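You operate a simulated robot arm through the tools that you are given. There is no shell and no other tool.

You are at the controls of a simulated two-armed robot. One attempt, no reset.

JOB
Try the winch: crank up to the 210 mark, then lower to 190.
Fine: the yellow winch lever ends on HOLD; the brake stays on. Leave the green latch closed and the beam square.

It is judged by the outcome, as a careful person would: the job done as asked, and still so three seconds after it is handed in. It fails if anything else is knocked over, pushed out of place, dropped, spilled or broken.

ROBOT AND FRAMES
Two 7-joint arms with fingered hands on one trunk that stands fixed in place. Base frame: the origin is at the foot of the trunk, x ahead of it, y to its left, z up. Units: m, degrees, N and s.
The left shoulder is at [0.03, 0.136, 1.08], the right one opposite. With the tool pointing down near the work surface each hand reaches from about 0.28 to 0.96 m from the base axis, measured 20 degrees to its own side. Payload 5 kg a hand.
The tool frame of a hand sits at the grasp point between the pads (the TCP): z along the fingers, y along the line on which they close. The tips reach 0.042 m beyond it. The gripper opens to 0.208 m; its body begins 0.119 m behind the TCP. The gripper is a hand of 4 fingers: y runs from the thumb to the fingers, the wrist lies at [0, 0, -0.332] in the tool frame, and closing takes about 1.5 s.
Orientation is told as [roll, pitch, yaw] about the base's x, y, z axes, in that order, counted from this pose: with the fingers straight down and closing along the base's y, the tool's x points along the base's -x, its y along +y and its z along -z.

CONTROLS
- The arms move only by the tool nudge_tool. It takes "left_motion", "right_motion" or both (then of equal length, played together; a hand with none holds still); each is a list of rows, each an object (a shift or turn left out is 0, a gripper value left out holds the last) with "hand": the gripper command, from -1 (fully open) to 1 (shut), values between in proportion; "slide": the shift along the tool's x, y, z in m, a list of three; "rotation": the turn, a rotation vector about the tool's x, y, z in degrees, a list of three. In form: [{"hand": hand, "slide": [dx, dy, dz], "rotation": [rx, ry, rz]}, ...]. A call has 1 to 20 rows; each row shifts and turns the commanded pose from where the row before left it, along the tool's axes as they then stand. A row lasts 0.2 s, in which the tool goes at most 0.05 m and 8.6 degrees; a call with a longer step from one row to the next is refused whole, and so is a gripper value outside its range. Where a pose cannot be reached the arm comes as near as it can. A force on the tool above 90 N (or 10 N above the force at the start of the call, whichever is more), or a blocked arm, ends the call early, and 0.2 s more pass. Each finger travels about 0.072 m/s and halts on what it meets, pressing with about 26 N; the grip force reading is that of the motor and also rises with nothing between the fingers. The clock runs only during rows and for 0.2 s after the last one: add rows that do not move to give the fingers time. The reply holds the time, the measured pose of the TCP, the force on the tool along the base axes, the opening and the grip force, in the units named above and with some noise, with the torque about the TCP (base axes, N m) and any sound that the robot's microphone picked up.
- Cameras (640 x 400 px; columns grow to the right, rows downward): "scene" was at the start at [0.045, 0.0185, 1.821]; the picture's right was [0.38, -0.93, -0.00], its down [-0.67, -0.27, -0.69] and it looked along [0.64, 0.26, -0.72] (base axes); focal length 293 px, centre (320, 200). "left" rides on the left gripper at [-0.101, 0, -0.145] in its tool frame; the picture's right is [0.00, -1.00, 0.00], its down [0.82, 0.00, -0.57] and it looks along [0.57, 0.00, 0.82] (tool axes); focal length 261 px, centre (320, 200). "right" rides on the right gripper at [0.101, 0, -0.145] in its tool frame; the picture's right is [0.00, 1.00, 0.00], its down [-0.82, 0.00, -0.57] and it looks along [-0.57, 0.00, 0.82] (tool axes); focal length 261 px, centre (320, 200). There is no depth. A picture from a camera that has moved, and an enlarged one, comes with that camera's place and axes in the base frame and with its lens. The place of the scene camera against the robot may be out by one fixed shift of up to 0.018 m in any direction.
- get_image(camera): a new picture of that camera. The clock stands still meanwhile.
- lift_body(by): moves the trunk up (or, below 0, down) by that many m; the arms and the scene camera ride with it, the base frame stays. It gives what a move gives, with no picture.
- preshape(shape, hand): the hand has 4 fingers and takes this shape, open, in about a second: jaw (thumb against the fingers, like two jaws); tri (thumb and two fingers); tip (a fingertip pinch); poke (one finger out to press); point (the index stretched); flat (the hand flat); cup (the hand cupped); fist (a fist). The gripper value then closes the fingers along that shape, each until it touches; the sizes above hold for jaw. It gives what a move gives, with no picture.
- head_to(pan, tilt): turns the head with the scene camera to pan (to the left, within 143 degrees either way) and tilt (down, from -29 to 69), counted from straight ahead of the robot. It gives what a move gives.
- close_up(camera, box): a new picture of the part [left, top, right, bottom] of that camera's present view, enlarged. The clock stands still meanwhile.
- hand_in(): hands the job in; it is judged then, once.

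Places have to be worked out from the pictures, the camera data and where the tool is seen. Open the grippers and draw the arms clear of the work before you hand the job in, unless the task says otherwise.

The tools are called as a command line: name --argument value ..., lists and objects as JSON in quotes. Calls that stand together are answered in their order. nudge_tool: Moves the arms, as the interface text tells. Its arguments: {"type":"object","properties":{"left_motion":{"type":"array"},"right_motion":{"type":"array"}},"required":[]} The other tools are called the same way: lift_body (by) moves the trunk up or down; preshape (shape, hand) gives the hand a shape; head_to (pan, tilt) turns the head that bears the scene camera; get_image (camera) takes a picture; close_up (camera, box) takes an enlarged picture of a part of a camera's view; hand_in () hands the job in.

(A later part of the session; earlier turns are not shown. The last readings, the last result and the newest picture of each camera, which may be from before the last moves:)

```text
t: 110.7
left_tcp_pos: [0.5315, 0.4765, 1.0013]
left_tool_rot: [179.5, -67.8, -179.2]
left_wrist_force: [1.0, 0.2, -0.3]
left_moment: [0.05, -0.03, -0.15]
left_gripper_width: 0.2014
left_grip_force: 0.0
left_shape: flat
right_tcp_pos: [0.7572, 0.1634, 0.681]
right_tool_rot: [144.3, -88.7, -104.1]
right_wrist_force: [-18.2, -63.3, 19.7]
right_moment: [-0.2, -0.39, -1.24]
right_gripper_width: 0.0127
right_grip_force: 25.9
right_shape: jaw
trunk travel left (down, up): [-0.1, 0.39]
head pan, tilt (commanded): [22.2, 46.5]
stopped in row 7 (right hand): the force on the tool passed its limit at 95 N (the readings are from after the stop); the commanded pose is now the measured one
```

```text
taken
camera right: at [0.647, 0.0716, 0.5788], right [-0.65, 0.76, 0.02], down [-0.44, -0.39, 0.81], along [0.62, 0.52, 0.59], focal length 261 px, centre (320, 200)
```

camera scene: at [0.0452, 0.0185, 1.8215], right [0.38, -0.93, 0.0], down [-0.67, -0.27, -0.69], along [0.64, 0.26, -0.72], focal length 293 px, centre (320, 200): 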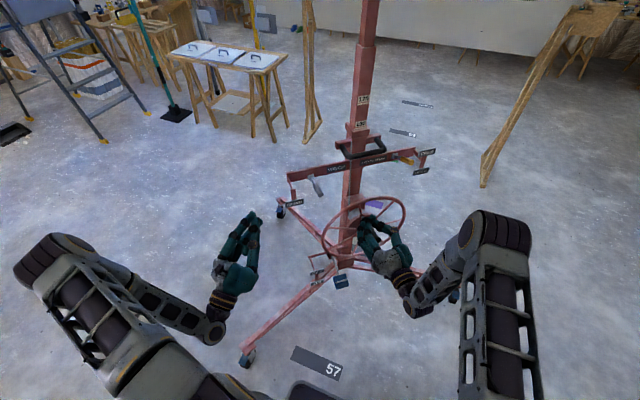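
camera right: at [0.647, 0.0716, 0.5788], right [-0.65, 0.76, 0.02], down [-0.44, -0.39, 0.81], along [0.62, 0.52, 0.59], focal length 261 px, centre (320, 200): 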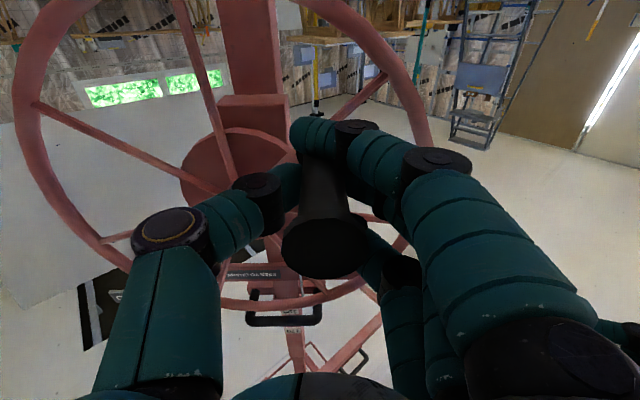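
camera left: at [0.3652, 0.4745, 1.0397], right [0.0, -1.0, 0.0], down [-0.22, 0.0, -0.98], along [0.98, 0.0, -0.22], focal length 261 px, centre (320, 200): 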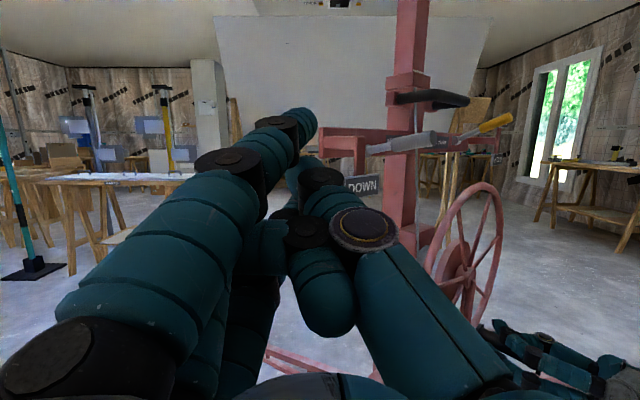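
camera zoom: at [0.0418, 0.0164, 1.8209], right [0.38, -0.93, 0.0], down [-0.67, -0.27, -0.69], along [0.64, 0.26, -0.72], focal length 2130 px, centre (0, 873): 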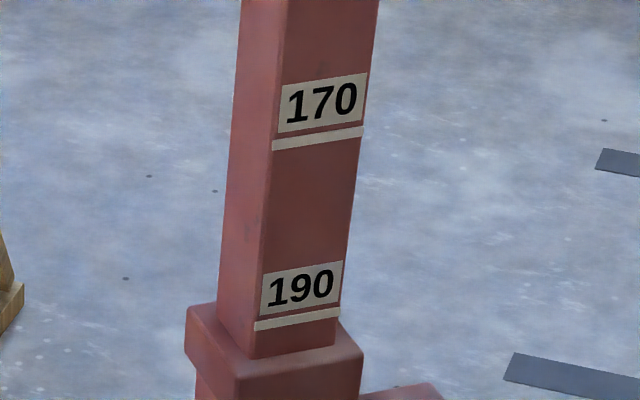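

The force limit tripped in the left part of the circle; the hand has drifted on the handle. The winch holds by itself, so I ease to neutral, open partway and look, to re-centre the grip.

nudge_tool --right_motion '[{"hand": 1, "slide": [-0.0025, -0.0046, -0.007]}, {"hand": 1}, {"hand": 0.6}, {"hand": 0.4}, {"hand": 0.3}, {"hand": 0.3}, {"hand": 0.3}]'

get_image --camera "right"

close_up --camera "scene" --box '[332, 80, 396, 135]'

```text
t: 112.3
left_tcp_pos: [0.5328, 0.4758, 0.9999]
left_tool_rot: [179.8, -68.0, -179.5]
left_wrist_force: [-0.3, -0.3, 0.0]
left_moment: [-0.01, -0.01, 0.03]
left_gripper_width: 0.2017
left_grip_force: 0.1
left_shape: flat
right_tcp_pos: [0.753, 0.1644, 0.682]
right_tool_rot: [133.3, -88.7, -92.3]
right_wrist_force: [-0.1, -0.1, -0.2]
right_moment: [0.01, -0.01, -0.03]
right_gripper_width: 0.0725
right_grip_force: 0.2
right_shape: jaw
trunk travel left (down, up): [-0.1, 0.39]
head pan, tilt (commanded): [22.2, 46.5]
```

```text
taken
camera right: at [0.6431, 0.0713, 0.58], right [-0.66, 0.75, 0.02], down [-0.43, -0.4, 0.81], along [0.62, 0.52, 0.58], focal length 261 px, centre (320, 200)
```

right: 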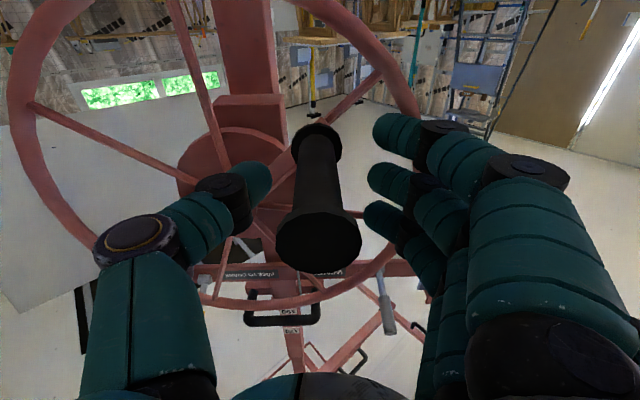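

```text
7.27 times, centred on (364, 108) of scene
camera zoom: at [0.0449, 0.0187, 1.821], right [0.38, -0.93, 0.0], down [-0.67, -0.27, -0.69], along [0.64, 0.26, -0.72], focal length 2130 px, centre (0, 873)
```

zoom: 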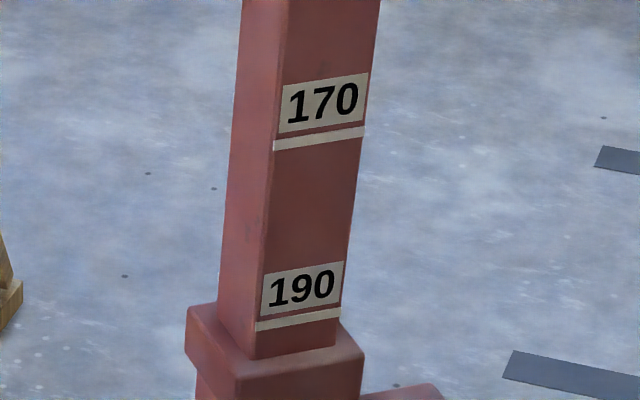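

The handle has settled 0.014 m toward +x, nested between two fingers and aligned with them. I close again right there and check the forces; the lift reads about 194.

nudge_tool --right_motion '[{"hand": 0.6}, {"hand": 0.8}, {"hand": 1}, {"hand": 1}, {"hand": 1}, {"hand": 1}, {"hand": 1}]'

get_image --camera "right"

```text
t: 113.9
left_tcp_pos: [0.5332, 0.4759, 1.0001]
left_tool_rot: [179.7, -67.9, -179.5]
left_wrist_force: [0.1, 0.7, 0.0]
left_moment: [0.0, 0.01, -0.01]
left_gripper_width: 0.2016
left_grip_force: 0.0
left_shape: flat
right_tcp_pos: [0.7545, 0.1633, 0.6823]
right_tool_rot: [135.8, -88.7, -94.8]
right_wrist_force: [7.4, -1.0, 2.8]
right_moment: [-0.01, -0.11, -0.09]
right_gripper_width: 0.0076
right_grip_force: 25.8
right_shape: jaw
trunk travel left (down, up): [-0.1, 0.39]
head pan, tilt (commanded): [22.2, 46.5]
```

```text
taken
camera right: at [0.6441, 0.0707, 0.5803], right [-0.66, 0.75, 0.02], down [-0.43, -0.4, 0.81], along [0.62, 0.52, 0.59], focal length 261 px, centre (320, 200)
```

right: 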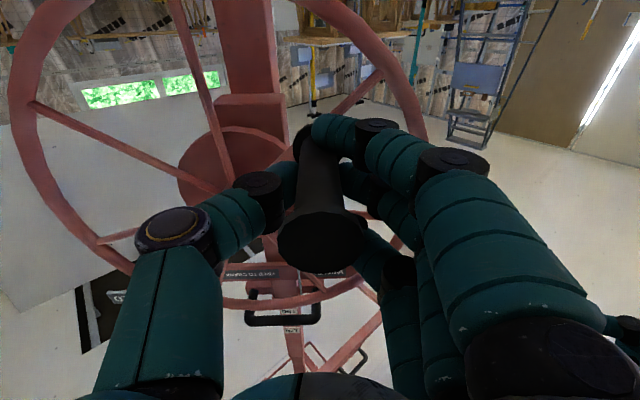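

Neutral and gripped. I crank the next 300° in 15° steps, from about 312° to 252°.

nudge_tool --right_motion '[{"hand": 1, "slide": [0.0212, -0.0248, -0.0004]}, {"hand": 1, "slide": [0.0141, -0.0295, -0.0005]}, {"hand": 1, "slide": [0.0059, -0.0321, -0.0005]}, {"hand": 1, "slide": [-0.0026, -0.0325, -0.0005]}, {"hand": 1, "slide": [-0.0109, -0.0308, -0.0005]}, {"hand": 1, "slide": [-0.0185, -0.0269, -0.0004]}, {"hand": 1, "slide": [-0.0248, -0.0212, -0.0003]}, {"hand": 1, "slide": [-0.0295, -0.0141, -0.0002]}, {"hand": 1, "slide": [-0.0321, -0.0059, -0.0001]}, {"hand": 1, "slide": [-0.0325, 0.0026, 0]}, {"hand": 1, "slide": [-0.0308, 0.0109, 0.0002]}, {"hand": 1, "slide": [-0.0269, 0.0185, 0.0003]}, {"hand": 1, "slide": [-0.0212, 0.0248, 0.0004]}, {"hand": 1, "slide": [-0.0141, 0.0295, 0.0005]}, {"hand": 1, "slide": [-0.0059, 0.0321, 0.0005]}, {"hand": 1, "slide": [0.0026, 0.0325, 0.0005]}, {"hand": 1, "slide": [0.0109, 0.0308, 0.0005]}, {"hand": 1, "slide": [0.0185, 0.0269, 0.0004]}, {"hand": 1, "slide": [0.0248, 0.0212, 0.0003]}, {"hand": 1, "slide": [0.0295, 0.0141, 0.0002]}]'

close_up --camera "scene" --box '[332, 80, 396, 135]'

get_image --camera "right"

```text
t: 118.1
left_tcp_pos: [0.5348, 0.476, 0.9996]
left_tool_rot: [179.6, -67.8, -179.4]
left_wrist_force: [1.3, 1.1, -0.8]
left_moment: [0.03, -0.09, -0.17]
left_gripper_width: 0.2015
left_grip_force: 0.0
left_shape: flat
right_tcp_pos: [0.7394, 0.1762, 0.8019]
right_tool_rot: [134.6, -88.6, -93.7]
right_wrist_force: [2.4, -40.2, -4.6]
right_moment: [-0.21, -0.4, -0.88]
right_gripper_width: 0.0091
right_grip_force: 26.2
right_shape: jaw
trunk travel left (down, up): [-0.1, 0.39]
head pan, tilt (commanded): [22.2, 46.5]
```

```text
7.27 times, centred on (364, 108) of scene
camera zoom: at [0.0462, 0.0162, 1.821], right [0.38, -0.93, 0.0], down [-0.67, -0.27, -0.69], along [0.64, 0.26, -0.73], focal length 2130 px, centre (0, 873)
```

zoom: 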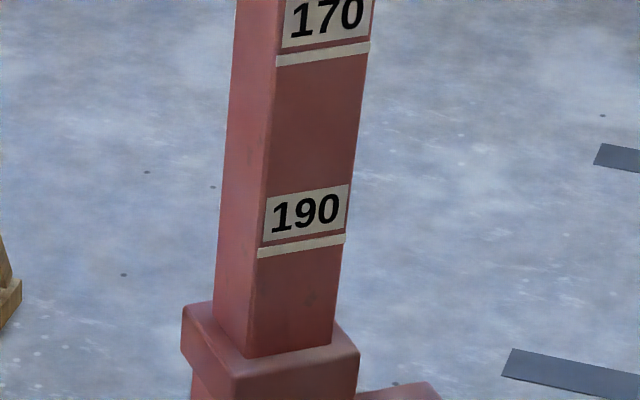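

```text
taken
camera right: at [0.6291, 0.0845, 0.7], right [-0.65, 0.76, 0.02], down [-0.43, -0.4, 0.81], along [0.62, 0.52, 0.59], focal length 261 px, centre (320, 200)
```

right: 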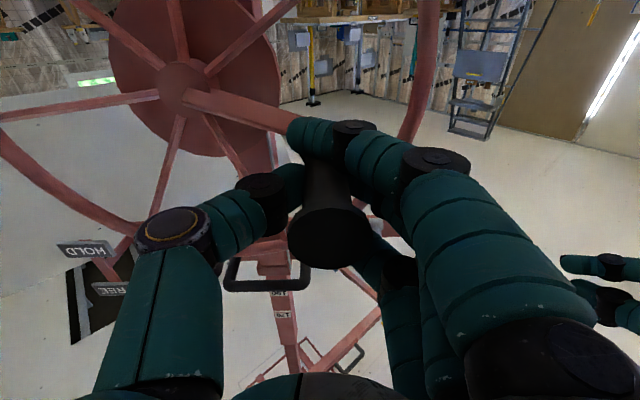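

The lift reads about 202. I correct the hand 8 mm right and 6 mm out, then crank another 255°, which should bring it just short of 210.

nudge_tool --right_motion '[{"hand": 1, "slide": [0, -0.008, -0.006]}, {"hand": 1, "slide": [0.0321, 0.0059, 0.0001]}, {"hand": 1, "slide": [0.0325, -0.0026, 0]}, {"hand": 1, "slide": [0.0308, -0.0109, -0.0002]}, {"hand": 1, "slide": [0.0269, -0.0185, -0.0003]}, {"hand": 1, "slide": [0.0212, -0.0248, -0.0004]}, {"hand": 1, "slide": [0.0141, -0.0295, -0.0005]}, {"hand": 1, "slide": [0.0059, -0.0321, -0.0005]}, {"hand": 1, "slide": [-0.0026, -0.0325, -0.0005]}, {"hand": 1, "slide": [-0.0109, -0.0308, -0.0005]}, {"hand": 1, "slide": [-0.0185, -0.0269, -0.0004]}, {"hand": 1, "slide": [-0.0248, -0.0212, -0.0003]}, {"hand": 1, "slide": [-0.0295, -0.0141, -0.0002]}, {"hand": 1, "slide": [-0.0321, -0.0059, -0.0001]}, {"hand": 1, "slide": [-0.0325, 0.0026, 0]}, {"hand": 1, "slide": [-0.0308, 0.0109, 0.0002]}, {"hand": 1, "slide": [-0.0269, 0.0185, 0.0003]}, {"hand": 1, "slide": [-0.0212, 0.0248, 0.0004]}, {"hand": 1}]'

close_up --camera "scene" --box '[332, 80, 396, 135]'

get_image --camera "scene"

```text
t: 122.1
left_tcp_pos: [0.5338, 0.4769, 1.0003]
left_tool_rot: [179.9, -67.9, -179.7]
left_wrist_force: [0.2, 0.1, 0.0]
left_moment: [0.03, 0.0, -0.03]
left_gripper_width: 0.2018
left_grip_force: 0.0
left_shape: flat
right_tcp_pos: [0.8592, 0.0234, 0.8624]
right_tool_rot: [116.7, -88.7, -75.6]
right_wrist_force: [-7.2, 9.3, -35.7]
right_moment: [-0.49, -0.12, 0.31]
right_gripper_width: 0.0038
right_grip_force: 26.4
right_shape: jaw
trunk travel left (down, up): [-0.1, 0.39]
head pan, tilt (commanded): [22.2, 46.5]
```

```text
7.27 times, centred on (364, 108) of scene
camera zoom: at [0.0475, 0.0189, 1.8207], right [0.38, -0.93, 0.0], down [-0.67, -0.27, -0.69], along [0.64, 0.26, -0.73], focal length 2130 px, centre (0, 873)
```

zoom: 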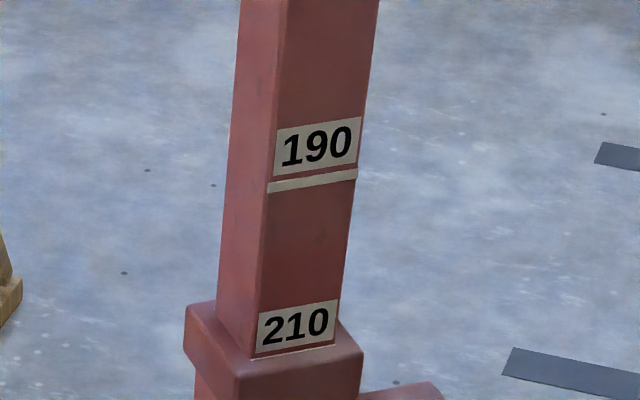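

```text
taken
camera scene: at [0.0475, 0.0189, 1.8207], right [0.38, -0.93, 0.0], down [-0.67, -0.27, -0.69], along [0.64, 0.26, -0.73], focal length 293 px, centre (320, 200)
```

scene: 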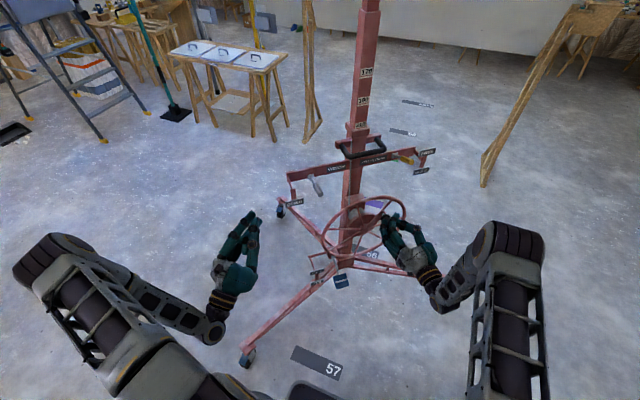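

The 210 label is up with its line just reaching the collar. I zoom in for a precise reading.

close_up --camera "scene" --box '[342, 108, 382, 133]'

get_image --camera "right"

```text
16.00 times, centred on (362, 120) of scene
camera zoom: at [0.0475, 0.0189, 1.8207], right [0.38, -0.93, 0.0], down [-0.67, -0.27, -0.69], along [0.64, 0.26, -0.73], focal length 4687 px, centre (-352, 1472)
```

zoom: 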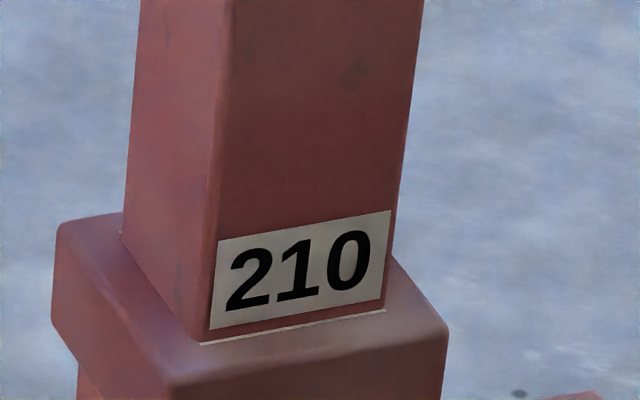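

```text
taken
camera right: at [0.7486, -0.0687, 0.7607], right [-0.66, 0.75, 0.02], down [-0.42, -0.39, 0.81], along [0.62, 0.53, 0.58], focal length 261 px, centre (320, 200)
```

right: 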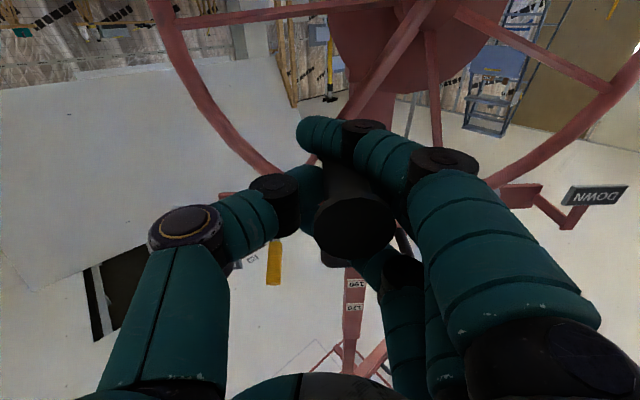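

The line's top edge is just showing, so it reads about 209.6. I add 25° more to bring the line fully onto the collar edge at 210.

nudge_tool --right_motion '[{"hand": 1, "slide": [-0.0076, 0.0253, 0.0004]}, {"hand": 1, "slide": [-0.0033, 0.0254, 0.0004]}, {"hand": 1}, {"hand": 1}]'

close_up --camera "scene" --box '[342, 108, 382, 133]'

close_up --camera "left" --box '[370, 30, 450, 80]'

```text
t: 123.1
left_tcp_pos: [0.5329, 0.4754, 0.9998]
left_tool_rot: [179.8, -67.9, -179.5]
left_wrist_force: [-0.3, 0.3, 0.2]
left_moment: [0.0, 0.0, -0.04]
left_gripper_width: 0.2016
left_grip_force: 0.0
left_shape: flat
right_tcp_pos: [0.8271, 0.0625, 0.8812]
right_tool_rot: [143.6, -88.5, -102.7]
right_wrist_force: [10.0, -1.8, 3.7]
right_moment: [0.27, -0.43, -0.34]
right_gripper_width: 0.0048
right_grip_force: 25.4
right_shape: jaw
trunk travel left (down, up): [-0.1, 0.39]
head pan, tilt (commanded): [22.2, 46.5]
```

```text
16.00 times, centred on (362, 120) of scene
camera zoom: at [0.0456, 0.0184, 1.8212], right [0.38, -0.93, 0.0], down [-0.67, -0.27, -0.69], along [0.64, 0.26, -0.73], focal length 4687 px, centre (-352, 1472)
```

zoom: 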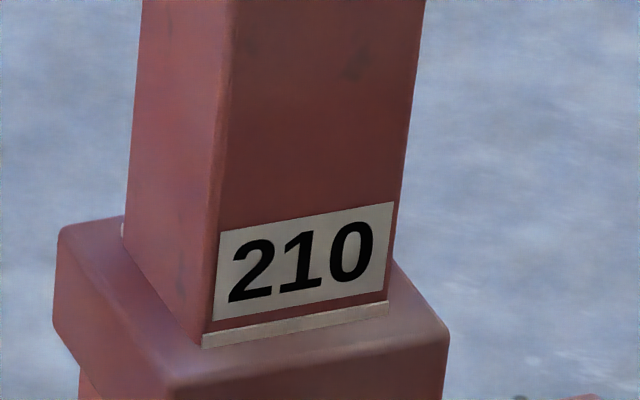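

```text
8.00 times, centred on (410, 55) of left
camera zoom: at [0.3636, 0.4759, 1.0409], right [0.0, -1.0, 0.0], down [-0.22, 0.0, -0.98], along [0.98, 0.0, -0.22], focal length 2085 px, centre (-400, 1360)
```

zoom: 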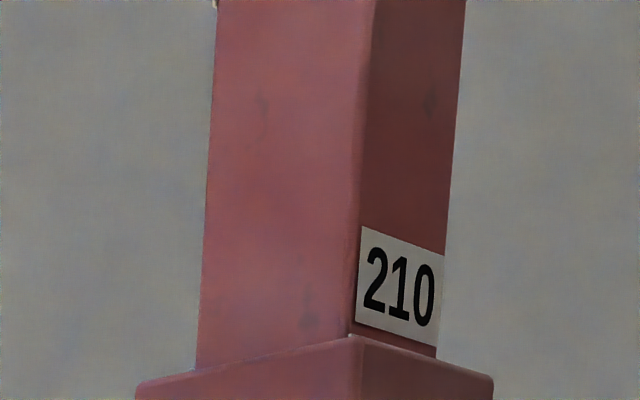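

It reads 210 with the line right on the collar edge. Now I test lowering: a small clockwise move of about 24°, watching the force.

nudge_tool --right_motion '[{"hand": 1, "slide": [0.0063, -0.0254, -0.0004]}, {"hand": 1, "slide": [0.0126, -0.0253, -0.0004]}, {"hand": 1}]'

close_up --camera "scene" --box '[342, 108, 382, 133]'

get_image --camera "right"

```text
t: 123.9
left_tcp_pos: [0.5301, 0.4764, 1.0003]
left_tool_rot: [-179.9, -67.7, -179.8]
left_wrist_force: [1.2, -0.7, 0.8]
left_moment: [0.01, 0.03, -0.03]
left_gripper_width: 0.2016
left_grip_force: 0.0
left_shape: flat
right_tcp_pos: [0.8513, 0.0327, 0.8658]
right_tool_rot: [146.3, -88.4, -104.2]
right_wrist_force: [-54.7, 41.4, 30.0]
right_moment: [1.02, 0.91, 1.23]
right_gripper_width: 0.029
right_grip_force: 25.5
right_shape: jaw
trunk travel left (down, up): [-0.1, 0.39]
head pan, tilt (commanded): [22.2, 46.5]
```

```text
16.00 times, centred on (362, 120) of scene
camera zoom: at [0.0371, 0.022, 1.8213], right [0.38, -0.93, 0.0], down [-0.67, -0.28, -0.69], along [0.64, 0.26, -0.72], focal length 4687 px, centre (-352, 1472)
```

zoom: 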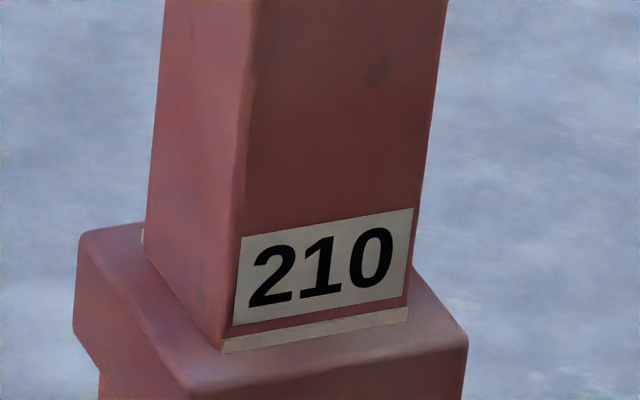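

```text
taken
camera right: at [0.7444, -0.0616, 0.7618], right [-0.67, 0.74, 0.02], down [-0.43, -0.41, 0.81], along [0.61, 0.53, 0.59], focal length 261 px, centre (320, 200)
```

right: 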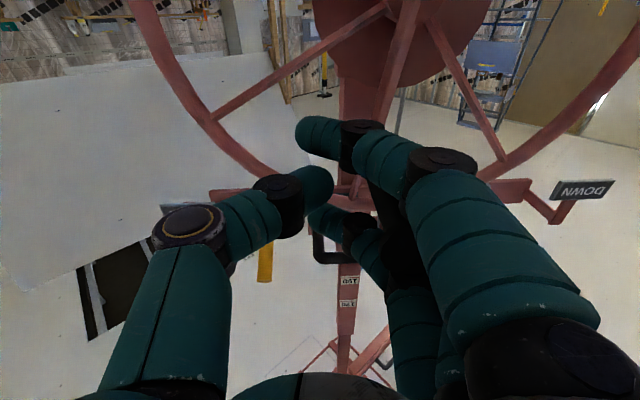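

Clockwise is blocked by a ratchet: the wheel did not turn and the hand took 68 N. So lowering needs the grey lever at DOWN. I return the hand to the handle and relax the force.

nudge_tool --right_motion '[{"hand": 1, "slide": [-0.0126, 0.0253, 0.0004]}, {"hand": 1, "slide": [-0.0063, 0.0254, 0.0004]}, {"hand": 1}, {"hand": 0.6}, {"hand": 0.4}, {"hand": 0.3}, {"hand": 0.3}, {"hand": 0.3}]'

get_image --camera "right"

close_up --camera "scene" --box '[342, 108, 382, 133]'

```text
t: 125.7
left_tcp_pos: [0.5338, 0.4771, 1.0]
left_tool_rot: [179.8, -67.9, -179.5]
left_wrist_force: [0.1, -0.5, -0.5]
left_moment: [0.05, -0.01, -0.04]
left_gripper_width: 0.2018
left_grip_force: 0.2
left_shape: flat
right_tcp_pos: [0.8244, 0.0639, 0.8798]
right_tool_rot: [133.4, -88.7, -92.2]
right_wrist_force: [0.2, 0.4, -0.5]
right_moment: [-0.01, 0.0, 0.0]
right_gripper_width: 0.072
right_grip_force: 0.1
right_shape: jaw
trunk travel left (down, up): [-0.1, 0.39]
head pan, tilt (commanded): [22.2, 46.5]
```

```text
taken
camera right: at [0.7145, -0.0273, 0.7779], right [-0.66, 0.75, 0.02], down [-0.43, -0.4, 0.81], along [0.62, 0.52, 0.58], focal length 261 px, centre (320, 200)
```

right: 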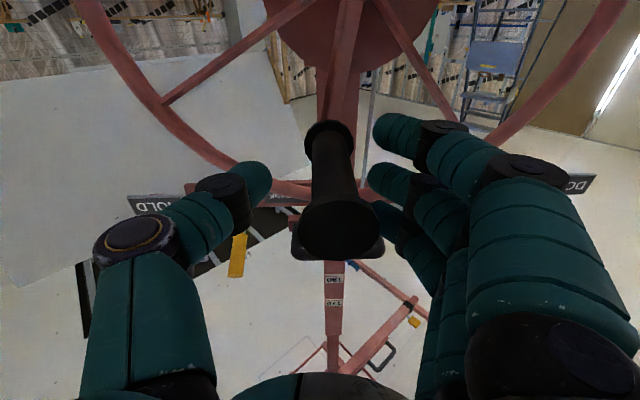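

```text
16.00 times, centred on (362, 120) of scene
camera zoom: at [0.0449, 0.0187, 1.821], right [0.38, -0.93, 0.0], down [-0.67, -0.27, -0.69], along [0.64, 0.26, -0.72], focal length 4687 px, centre (-352, 1472)
```

zoom: 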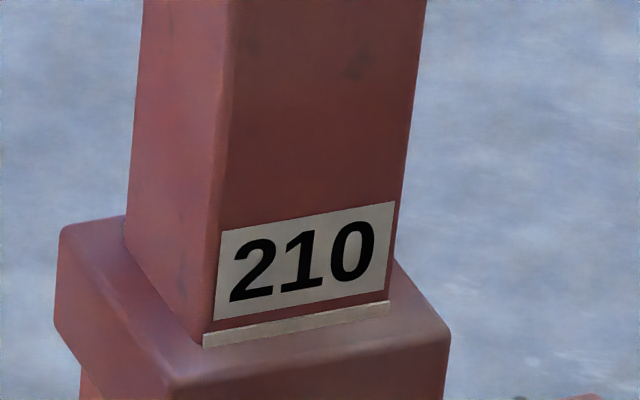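

The beam holds at 210. I re-centre the right hand on the handle and close it, so the crank is held before I touch the grey lever.

nudge_tool --right_motion '[{"hand": 0.3, "slide": [0.007, 0.008, 0]}, {"hand": 0.6}, {"hand": 0.8}, {"hand": 1}, {"hand": 1}, {"hand": 1}, {"hand": 1}, {"hand": 1}]' --left_motion '[{"rotation": [0, 8, 0]}, {"rotation": [0, 8, 0]}, {"slide": [0, -0.03, -0.03]}, {"slide": [-0.04, 0, 0]}, {"slide": [-0.04, 0, 0]}, {"slide": [-0.04, 0, 0]}, {"slide": [-0.04, -0.02, 0]}, {"slide": [0, 0, 0]}]'

get_image --camera "right"

get_image --camera "left"

get_image --camera "scene"

```text
t: 127.5
left_tcp_pos: [0.5108, 0.4682, 1.1268]
left_tool_rot: [179.2, -83.8, -179.0]
left_wrist_force: [0.2, 0.0, -0.1]
left_moment: [-0.02, -0.02, -0.06]
left_gripper_width: 0.2018
left_grip_force: 0.1
left_shape: flat
left hand out of reach, approached as far as the arm can: row 6, 7
right_tcp_pos: [0.8186, 0.0698, 0.8717]
right_tool_rot: [135.7, -88.7, -94.8]
right_wrist_force: [10.8, -6.2, 1.9]
right_moment: [0.01, -0.09, -0.27]
right_gripper_width: 0.0082
right_grip_force: 26.0
right_shape: jaw
trunk travel left (down, up): [-0.1, 0.39]
head pan, tilt (commanded): [22.2, 46.5]
```

```text
taken
camera right: at [0.7102, -0.0224, 0.7708], right [-0.66, 0.75, 0.02], down [-0.43, -0.4, 0.81], along [0.62, 0.52, 0.59], focal length 261 px, centre (320, 200)
```

right: 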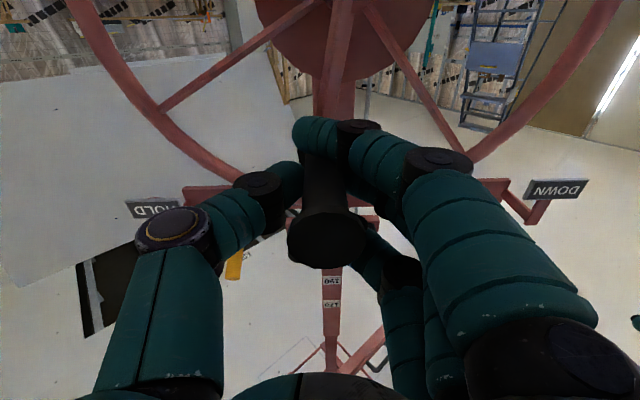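

```text
taken
camera left: at [0.3587, 0.4691, 1.2129], right [0.0, -1.0, 0.0], down [-0.48, 0.0, -0.88], along [0.88, 0.0, -0.48], focal length 261 px, centre (320, 200)
```

left: 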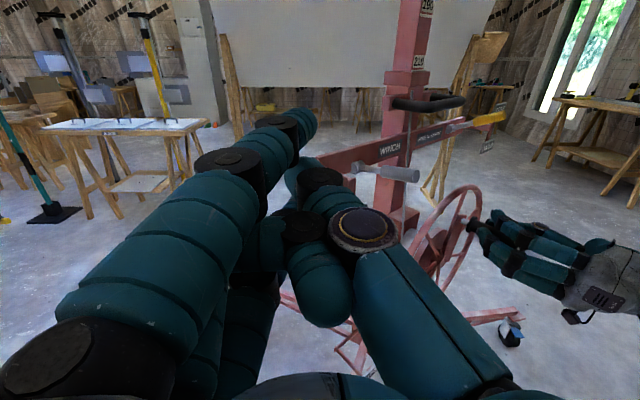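

```text
taken
camera scene: at [0.0455, 0.0182, 1.8209], right [0.38, -0.93, 0.0], down [-0.67, -0.27, -0.69], along [0.64, 0.26, -0.73], focal length 293 px, centre (320, 200)
```

scene: 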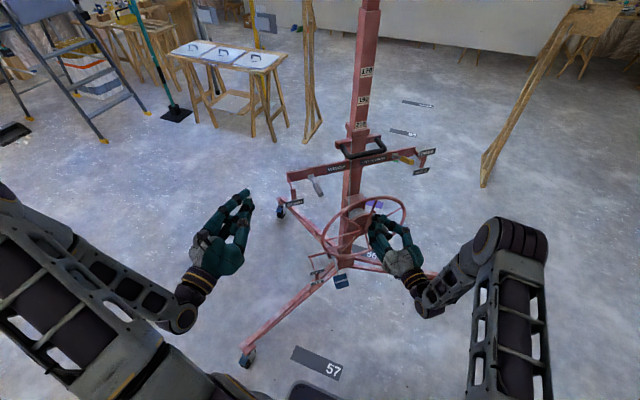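

The grey lever is level with its tip near (0.742, 0.315, 1.05). I bring the left hand's finger blade over it, staying above the bar, before pressing down.

nudge_tool --left_motion '[{"slide": [-0.02, 0, 0.02]}, {"slide": [-0.02, 0, 0.02]}, {"slide": [0.0042, -0.023, 0.0388]}, {"slide": [0.0042, -0.023, 0.0388]}, {"slide": [0.0042, -0.023, 0.0388]}, {"slide": [0.0042, -0.023, 0.0388]}, {"slide": [0, 0, 0]}]'

get_image --camera "left"

get_image --camera "scene"

```text
t: 129.1
left_tcp_pos: [0.702, 0.3712, 1.1739]
left_tool_rot: [179.1, -83.9, -178.9]
left_wrist_force: [0.3, -0.4, -0.8]
left_moment: [0.0, -0.01, -0.04]
left_gripper_width: 0.2017
left_grip_force: 0.2
left_shape: flat
right_tcp_pos: [0.8192, 0.0712, 0.8728]
right_tool_rot: [134.9, -88.7, -93.7]
right_wrist_force: [7.5, -11.4, 8.0]
right_moment: [0.1, -0.17, -0.24]
right_gripper_width: 0.008
right_grip_force: 26.7
right_shape: jaw
trunk travel left (down, up): [-0.1, 0.39]
head pan, tilt (commanded): [22.2, 46.5]
```

```text
taken
camera left: at [0.5492, 0.3717, 1.2604], right [0.01, -1.0, 0.0], down [-0.48, -0.01, -0.88], along [0.88, 0.0, -0.48], focal length 261 px, centre (320, 200)
```

left: 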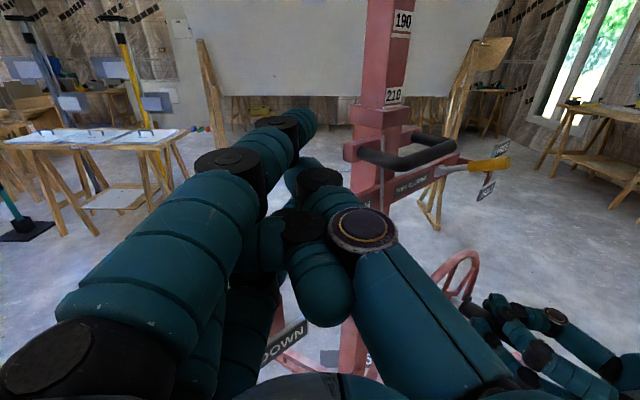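

```text
taken
camera scene: at [0.0454, 0.0183, 1.821], right [0.38, -0.93, 0.0], down [-0.67, -0.27, -0.69], along [0.64, 0.26, -0.73], focal length 293 px, centre (320, 200)
```

scene: 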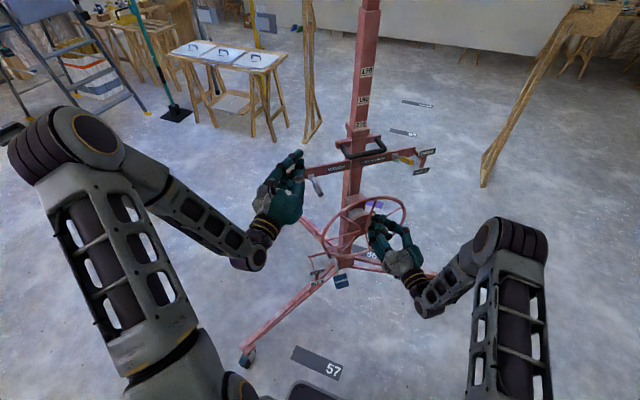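

The hand is above the lever area. I shift it 0.045 m forward and 0.04 m right over the grey lever, then check before pressing.

nudge_tool --left_motion '[{"slide": [0.0024, -0.02, 0.0224]}, {"slide": [0.0024, -0.02, 0.0224]}, {"slide": [0.015, 0, 0]}, {"slide": [0, 0, 0]}]'

close_up --camera "scene" --box '[230, 120, 390, 245]'

get_image --camera "left"

get_image --camera "right"

```text
t: 130.1
left_tcp_pos: [0.7481, 0.334, 1.1596]
left_tool_rot: [179.2, -83.9, -178.9]
left_wrist_force: [-0.2, 0.8, -0.6]
left_moment: [-0.01, 0.02, -0.01]
left_gripper_width: 0.2017
left_grip_force: 0.1
left_shape: flat
right_tcp_pos: [0.8195, 0.0709, 0.873]
right_tool_rot: [134.4, -88.6, -93.5]
right_wrist_force: [9.0, -9.5, 8.0]
right_moment: [0.1, -0.2, -0.26]
right_gripper_width: 0.0079
right_grip_force: 25.8
right_shape: jaw
trunk travel left (down, up): [-0.1, 0.39]
head pan, tilt (commanded): [22.2, 46.5]
```

```text
3.20 times, centred on (310, 182) of scene
camera zoom: at [0.0453, 0.018, 1.821], right [0.38, -0.93, 0.0], down [-0.67, -0.27, -0.69], along [0.64, 0.26, -0.73], focal length 937 px, centre (352, 256)
```

zoom: 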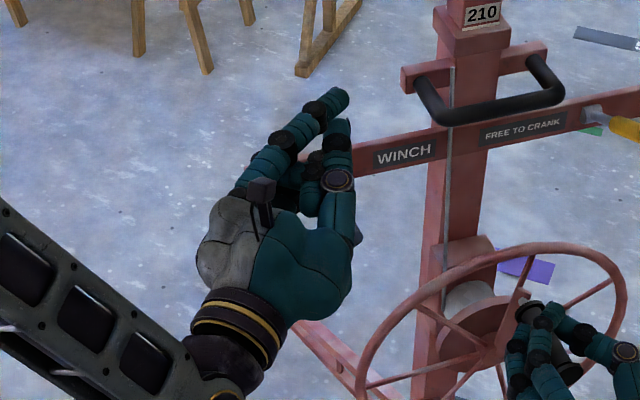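

```text
taken
camera left: at [0.5947, 0.3338, 1.2465], right [0.0, -1.0, 0.0], down [-0.48, -0.01, -0.88], along [0.88, 0.0, -0.48], focal length 261 px, centre (320, 200)
```

left: 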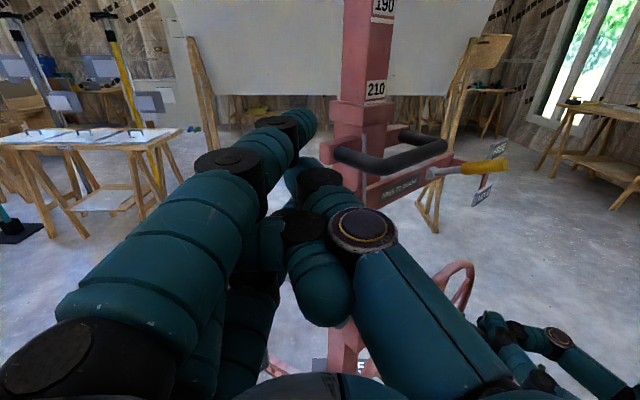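

```text
taken
camera right: at [0.7095, -0.0217, 0.7708], right [-0.66, 0.75, 0.02], down [-0.43, -0.4, 0.81], along [0.62, 0.52, 0.59], focal length 261 px, centre (320, 200)
```

right: 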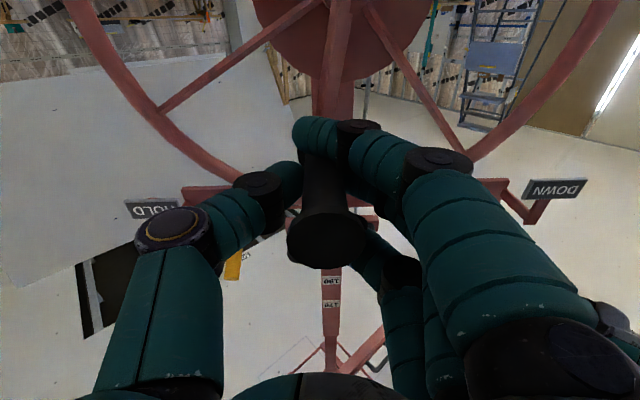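

By geometry the lower finger crosses above the lever about 0.03 m in from its tip. I lower the hand slowly onto the lever, watching the force.

nudge_tool --left_motion '[{"slide": [0.02, -0.008, 0]}, {"slide": [0.02, 0, 0]}, {"slide": [0.01, 0, 0]}, {"slide": [0.01, 0, 0]}, {"slide": [0.008, 0, 0]}, {"slide": [0, 0, 0]}]'

close_up --camera "scene" --box '[230, 120, 390, 245]'

get_image --camera "right"

```text
t: 131.5
left_tcp_pos: [0.7538, 0.3282, 1.093]
left_tool_rot: [179.2, -83.8, -178.8]
left_wrist_force: [0.2, -0.4, 0.6]
left_moment: [0.0, -0.01, -0.01]
left_gripper_width: 0.2017
left_grip_force: 0.0
left_shape: flat
right_tcp_pos: [0.8201, 0.071, 0.8737]
right_tool_rot: [134.5, -88.6, -93.3]
right_wrist_force: [8.7, -8.9, 7.6]
right_moment: [0.09, -0.22, -0.3]
right_gripper_width: 0.008
right_grip_force: 25.8
right_shape: jaw
trunk travel left (down, up): [-0.1, 0.39]
head pan, tilt (commanded): [22.2, 46.5]
```

```text
3.20 times, centred on (310, 182) of scene
camera zoom: at [0.0452, 0.0178, 1.821], right [0.38, -0.93, 0.0], down [-0.67, -0.27, -0.69], along [0.64, 0.26, -0.72], focal length 937 px, centre (352, 256)
```

zoom: 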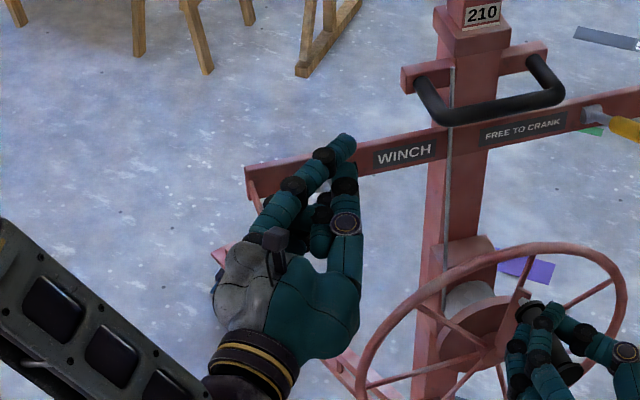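

```text
taken
camera right: at [0.7095, -0.0218, 0.7708], right [-0.66, 0.75, 0.02], down [-0.43, -0.4, 0.81], along [0.62, 0.52, 0.58], focal length 261 px, centre (320, 200)
```

right: 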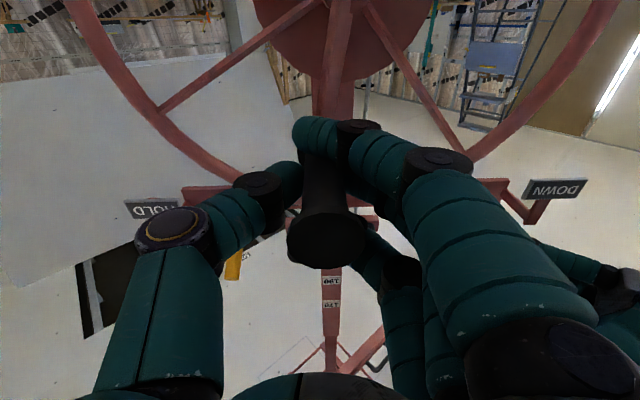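

No contact force yet. I continue down in 1 cm steps.

nudge_tool --left_motion '[{"slide": [0.01, 0, 0]}, {"slide": [0.01, 0, 0]}, {"slide": [0, 0, 0]}]'

close_up --camera "scene" --box '[260, 130, 380, 215]'

get_image --camera "left"

```text
t: 132.3
left_tcp_pos: [0.7564, 0.3284, 1.0721]
left_tool_rot: [179.0, -83.8, -178.9]
left_wrist_force: [-2.0, -0.6, 3.4]
left_moment: [0.05, -0.03, -0.05]
left_gripper_width: 0.2014
left_grip_force: 0.1
left_shape: flat
right_tcp_pos: [0.82, 0.0703, 0.8732]
right_tool_rot: [134.4, -88.5, -93.4]
right_wrist_force: [12.5, -8.5, 6.1]
right_moment: [0.09, -0.12, -0.31]
right_gripper_width: 0.008
right_grip_force: 26.1
right_shape: jaw
trunk travel left (down, up): [-0.1, 0.39]
head pan, tilt (commanded): [22.2, 46.5]
```

```text
4.71 times, centred on (320, 172) of scene
camera zoom: at [0.0449, 0.0177, 1.821], right [0.38, -0.93, 0.0], down [-0.67, -0.27, -0.69], along [0.64, 0.26, -0.72], focal length 1378 px, centre (320, 329)
```

zoom: 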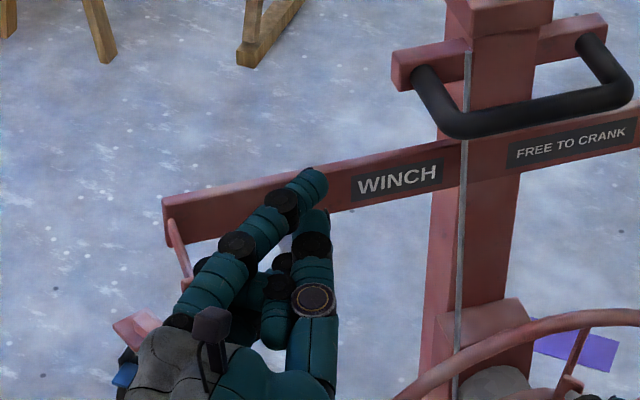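

```text
taken
camera left: at [0.6045, 0.3277, 1.1592], right [0.0, -1.0, 0.0], down [-0.48, 0.0, -0.88], along [0.88, 0.0, -0.48], focal length 261 px, centre (320, 200)
```

left: 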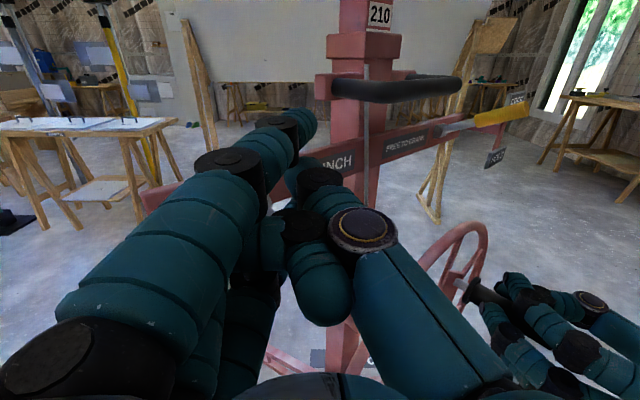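

First contact: about 3.4 N upward. I press on in 1 cm steps.

nudge_tool --left_motion '[{"slide": [0.01, 0, 0]}, {"slide": [0.01, 0, 0]}, {"slide": [0, 0, 0]}]'

close_up --camera "scene" --box '[260, 130, 380, 215]'

close_up --camera "right" --box '[440, 140, 640, 290]'

```text
t: 133.1
left_tcp_pos: [0.7601, 0.3289, 1.0528]
left_tool_rot: [179.0, -83.9, -178.6]
left_wrist_force: [-4.3, -1.1, 5.4]
left_moment: [0.09, -0.01, 0.01]
left_gripper_width: 0.202
left_grip_force: 0.1
left_shape: flat
right_tcp_pos: [0.8186, 0.0705, 0.8735]
right_tool_rot: [134.6, -88.5, -93.5]
right_wrist_force: [12.6, -8.5, 4.6]
right_moment: [0.06, -0.15, -0.33]
right_gripper_width: 0.008
right_grip_force: 25.3
right_shape: jaw
trunk travel left (down, up): [-0.1, 0.39]
head pan, tilt (commanded): [22.2, 46.5]
```

```text
4.71 times, centred on (320, 172) of scene
camera zoom: at [0.0448, 0.0177, 1.821], right [0.38, -0.93, 0.0], down [-0.67, -0.27, -0.69], along [0.64, 0.26, -0.72], focal length 1378 px, centre (320, 329)
```

zoom: 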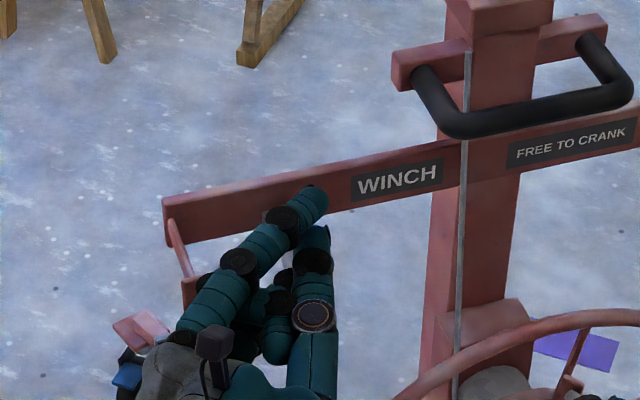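

```text
2.67 times, centred on (540, 215) of right
camera zoom: at [0.7093, -0.0218, 0.7709], right [-0.66, 0.75, 0.02], down [-0.43, -0.4, 0.81], along [0.62, 0.52, 0.58], focal length 695 px, centre (-267, 160)
```

zoom: 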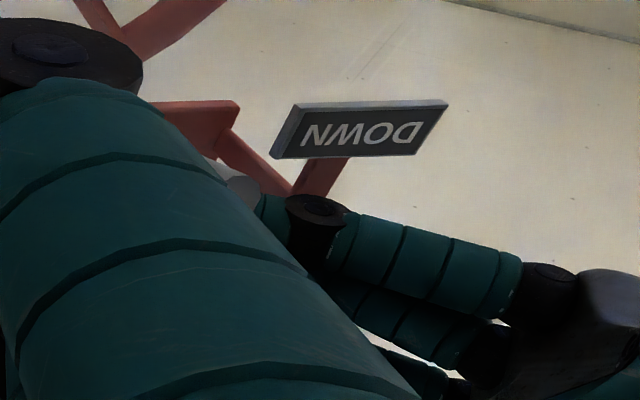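

The lever gives with a gently rising force (5.4 N), so it is probably spring-loaded. I keep pressing toward its stop.

nudge_tool --left_motion '[{"slide": [0.01, 0, 0]}, {"slide": [0.01, 0, 0]}, {"slide": [0, 0, 0]}]'

close_up --camera "right" --box '[440, 140, 640, 290]'

close_up --camera "left" --box '[320, 0, 440, 75]'

```text
t: 133.9
left_tcp_pos: [0.7624, 0.3271, 1.0371]
left_tool_rot: [178.6, -83.4, -178.4]
left_wrist_force: [-6.2, -3.7, 37.8]
left_moment: [0.7, -0.84, 0.05]
left_gripper_width: 0.2015
left_grip_force: 0.0
left_shape: flat
right_tcp_pos: [0.8197, 0.0707, 0.8731]
right_tool_rot: [134.2, -88.6, -93.1]
right_wrist_force: [19.3, -1.7, -4.0]
right_moment: [-0.11, -0.03, -0.31]
right_gripper_width: 0.0077
right_grip_force: 26.1
right_shape: jaw
trunk travel left (down, up): [-0.1, 0.39]
head pan, tilt (commanded): [22.2, 46.5]
```

```text
2.67 times, centred on (540, 215) of right
camera zoom: at [0.7083, -0.0219, 0.7714], right [-0.66, 0.75, 0.02], down [-0.43, -0.4, 0.81], along [0.62, 0.52, 0.58], focal length 695 px, centre (-267, 160)
```

zoom: 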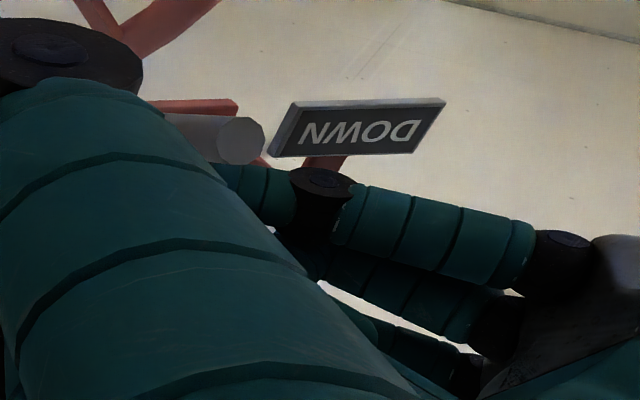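

```text
5.33 times, centred on (380, 38) of left
camera zoom: at [0.6088, 0.3271, 1.1224], right [0.0, -1.0, 0.0], down [-0.47, 0.0, -0.88], along [0.88, 0.0, -0.47], focal length 1390 px, centre (0, 1067)
```

zoom: 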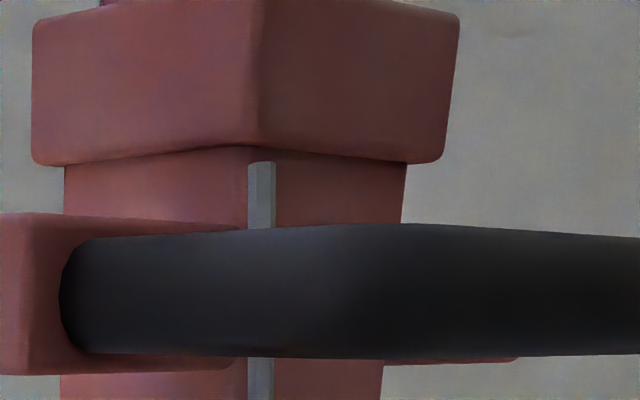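

The lever is at its stop, its tip level with the DOWN plate, with 38 N on the hand. I ease it slightly, keep holding it there, and try the crank clockwise 45° at low speed.

nudge_tool --left_motion '[{"slide": [-0.003, 0, 0]}, {"slide": [0, 0, 0]}, {"slide": [0, 0, 0]}, {"slide": [0, 0, 0]}, {"slide": [0, 0, 0]}]' --right_motion '[{"hand": 1}, {"hand": 1, "slide": [0.0105, -0.0298, -0.0005]}, {"hand": 1, "slide": [0.0179, -0.026, -0.0004]}, {"hand": 1, "slide": [0.024, -0.0205, -0.0003]}, {"hand": 1}]'

get_image --camera "right"

close_up --camera "scene" --box '[332, 80, 396, 135]'

```text
t: 135.1
left_tcp_pos: [0.7624, 0.3262, 1.036]
left_tool_rot: [178.6, -83.9, -178.4]
left_wrist_force: [-2.1, -6.5, 12.4]
left_moment: [0.04, -0.21, -0.12]
left_gripper_width: 0.2018
left_grip_force: 0.1
left_shape: flat
right_tcp_pos: [0.869, 0.0094, 0.8161]
right_tool_rot: [128.1, -88.7, -87.3]
right_wrist_force: [9.8, -28.3, -2.0]
right_moment: [-0.31, -0.14, -0.92]
right_gripper_width: 0.0091
right_grip_force: 26.5
right_shape: jaw
trunk travel left (down, up): [-0.1, 0.39]
head pan, tilt (commanded): [22.2, 46.5]
```

```text
taken
camera right: at [0.7587, -0.0826, 0.7138], right [-0.65, 0.76, 0.02], down [-0.43, -0.4, 0.81], along [0.62, 0.52, 0.58], focal length 261 px, centre (320, 200)
```

right: 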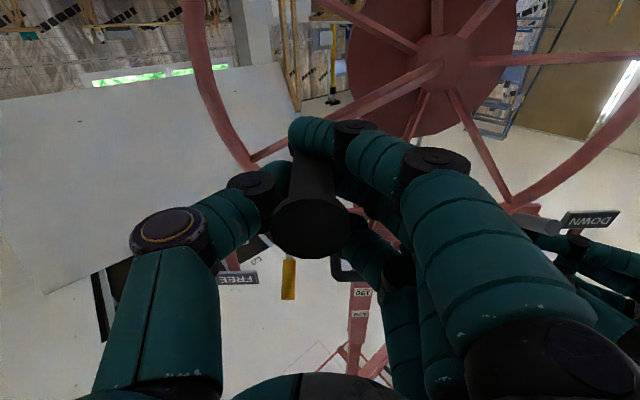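

```text
7.27 times, centred on (364, 108) of scene
camera zoom: at [0.0444, 0.0153, 1.821], right [0.38, -0.93, 0.0], down [-0.67, -0.27, -0.69], along [0.64, 0.26, -0.72], focal length 2130 px, centre (0, 873)
```

zoom: 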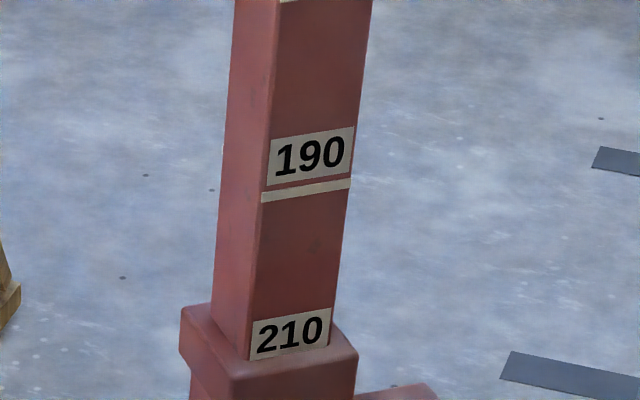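

With the grey lever held at DOWN, the crank turns clockwise and the beam comes down under control. I continue clockwise 270°, keeping the left hand on the lever.

nudge_tool --right_motion '[{"hand": 1, "slide": [0.0292, -0.0139, -0.0006]}, {"hand": 1, "slide": [0.0318, -0.0059, -0.0003]}, {"hand": 1, "slide": [0.0323, 0.0025, 0.0001]}, {"hand": 1, "slide": [0.0305, 0.0108, 0.0005]}, {"hand": 1, "slide": [0.0267, 0.0183, 0.0008]}, {"hand": 1, "slide": [0.021, 0.0246, 0.0011]}, {"hand": 1, "slide": [0.0139, 0.0292, 0.0013]}, {"hand": 1, "slide": [0.0059, 0.0318, 0.0014]}, {"hand": 1, "slide": [-0.0025, 0.0323, 0.0014]}, {"hand": 1}]'

get_image --camera "right"

close_up --camera "scene" --box '[332, 80, 396, 135]'

```text
t: 137.3
left_tcp_pos: [0.7612, 0.3283, 1.0363]
left_tool_rot: [179.0, -83.7, -178.5]
left_wrist_force: [-1.3, -5.0, 8.2]
left_moment: [0.0, -0.14, -0.28]
left_gripper_width: 0.2015
left_grip_force: 0.1
left_shape: flat
right_tcp_pos: [0.7831, 0.122, 0.627]
right_tool_rot: [127.4, -88.7, -86.1]
right_wrist_force: [-3.2, 6.1, 12.6]
right_moment: [0.05, -0.04, 0.29]
right_gripper_width: 0.0064
right_grip_force: 26.1
right_shape: jaw
trunk travel left (down, up): [-0.1, 0.39]
head pan, tilt (commanded): [22.2, 46.5]
```

```text
taken
camera right: at [0.6732, 0.0287, 0.5259], right [-0.66, 0.75, 0.02], down [-0.43, -0.4, 0.81], along [0.62, 0.53, 0.58], focal length 261 px, centre (320, 200)
```

right: 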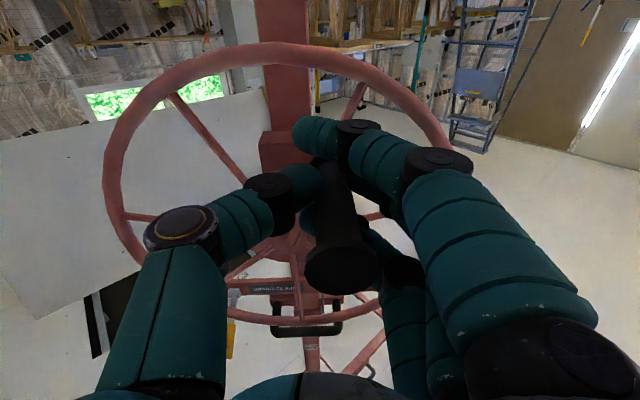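

```text
7.27 times, centred on (364, 108) of scene
camera zoom: at [0.0421, 0.0179, 1.8207], right [0.38, -0.93, 0.0], down [-0.67, -0.27, -0.69], along [0.64, 0.26, -0.72], focal length 2130 px, centre (0, 873)
```

zoom: 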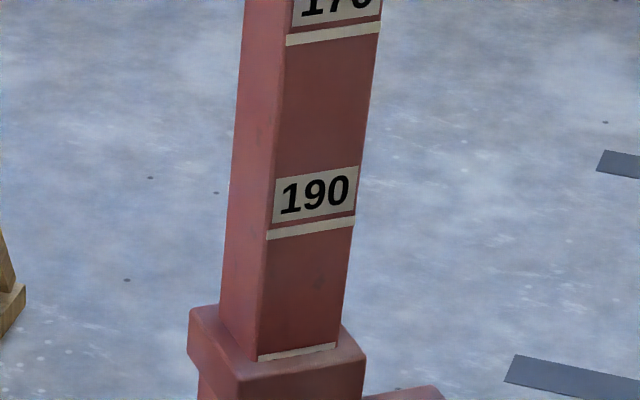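

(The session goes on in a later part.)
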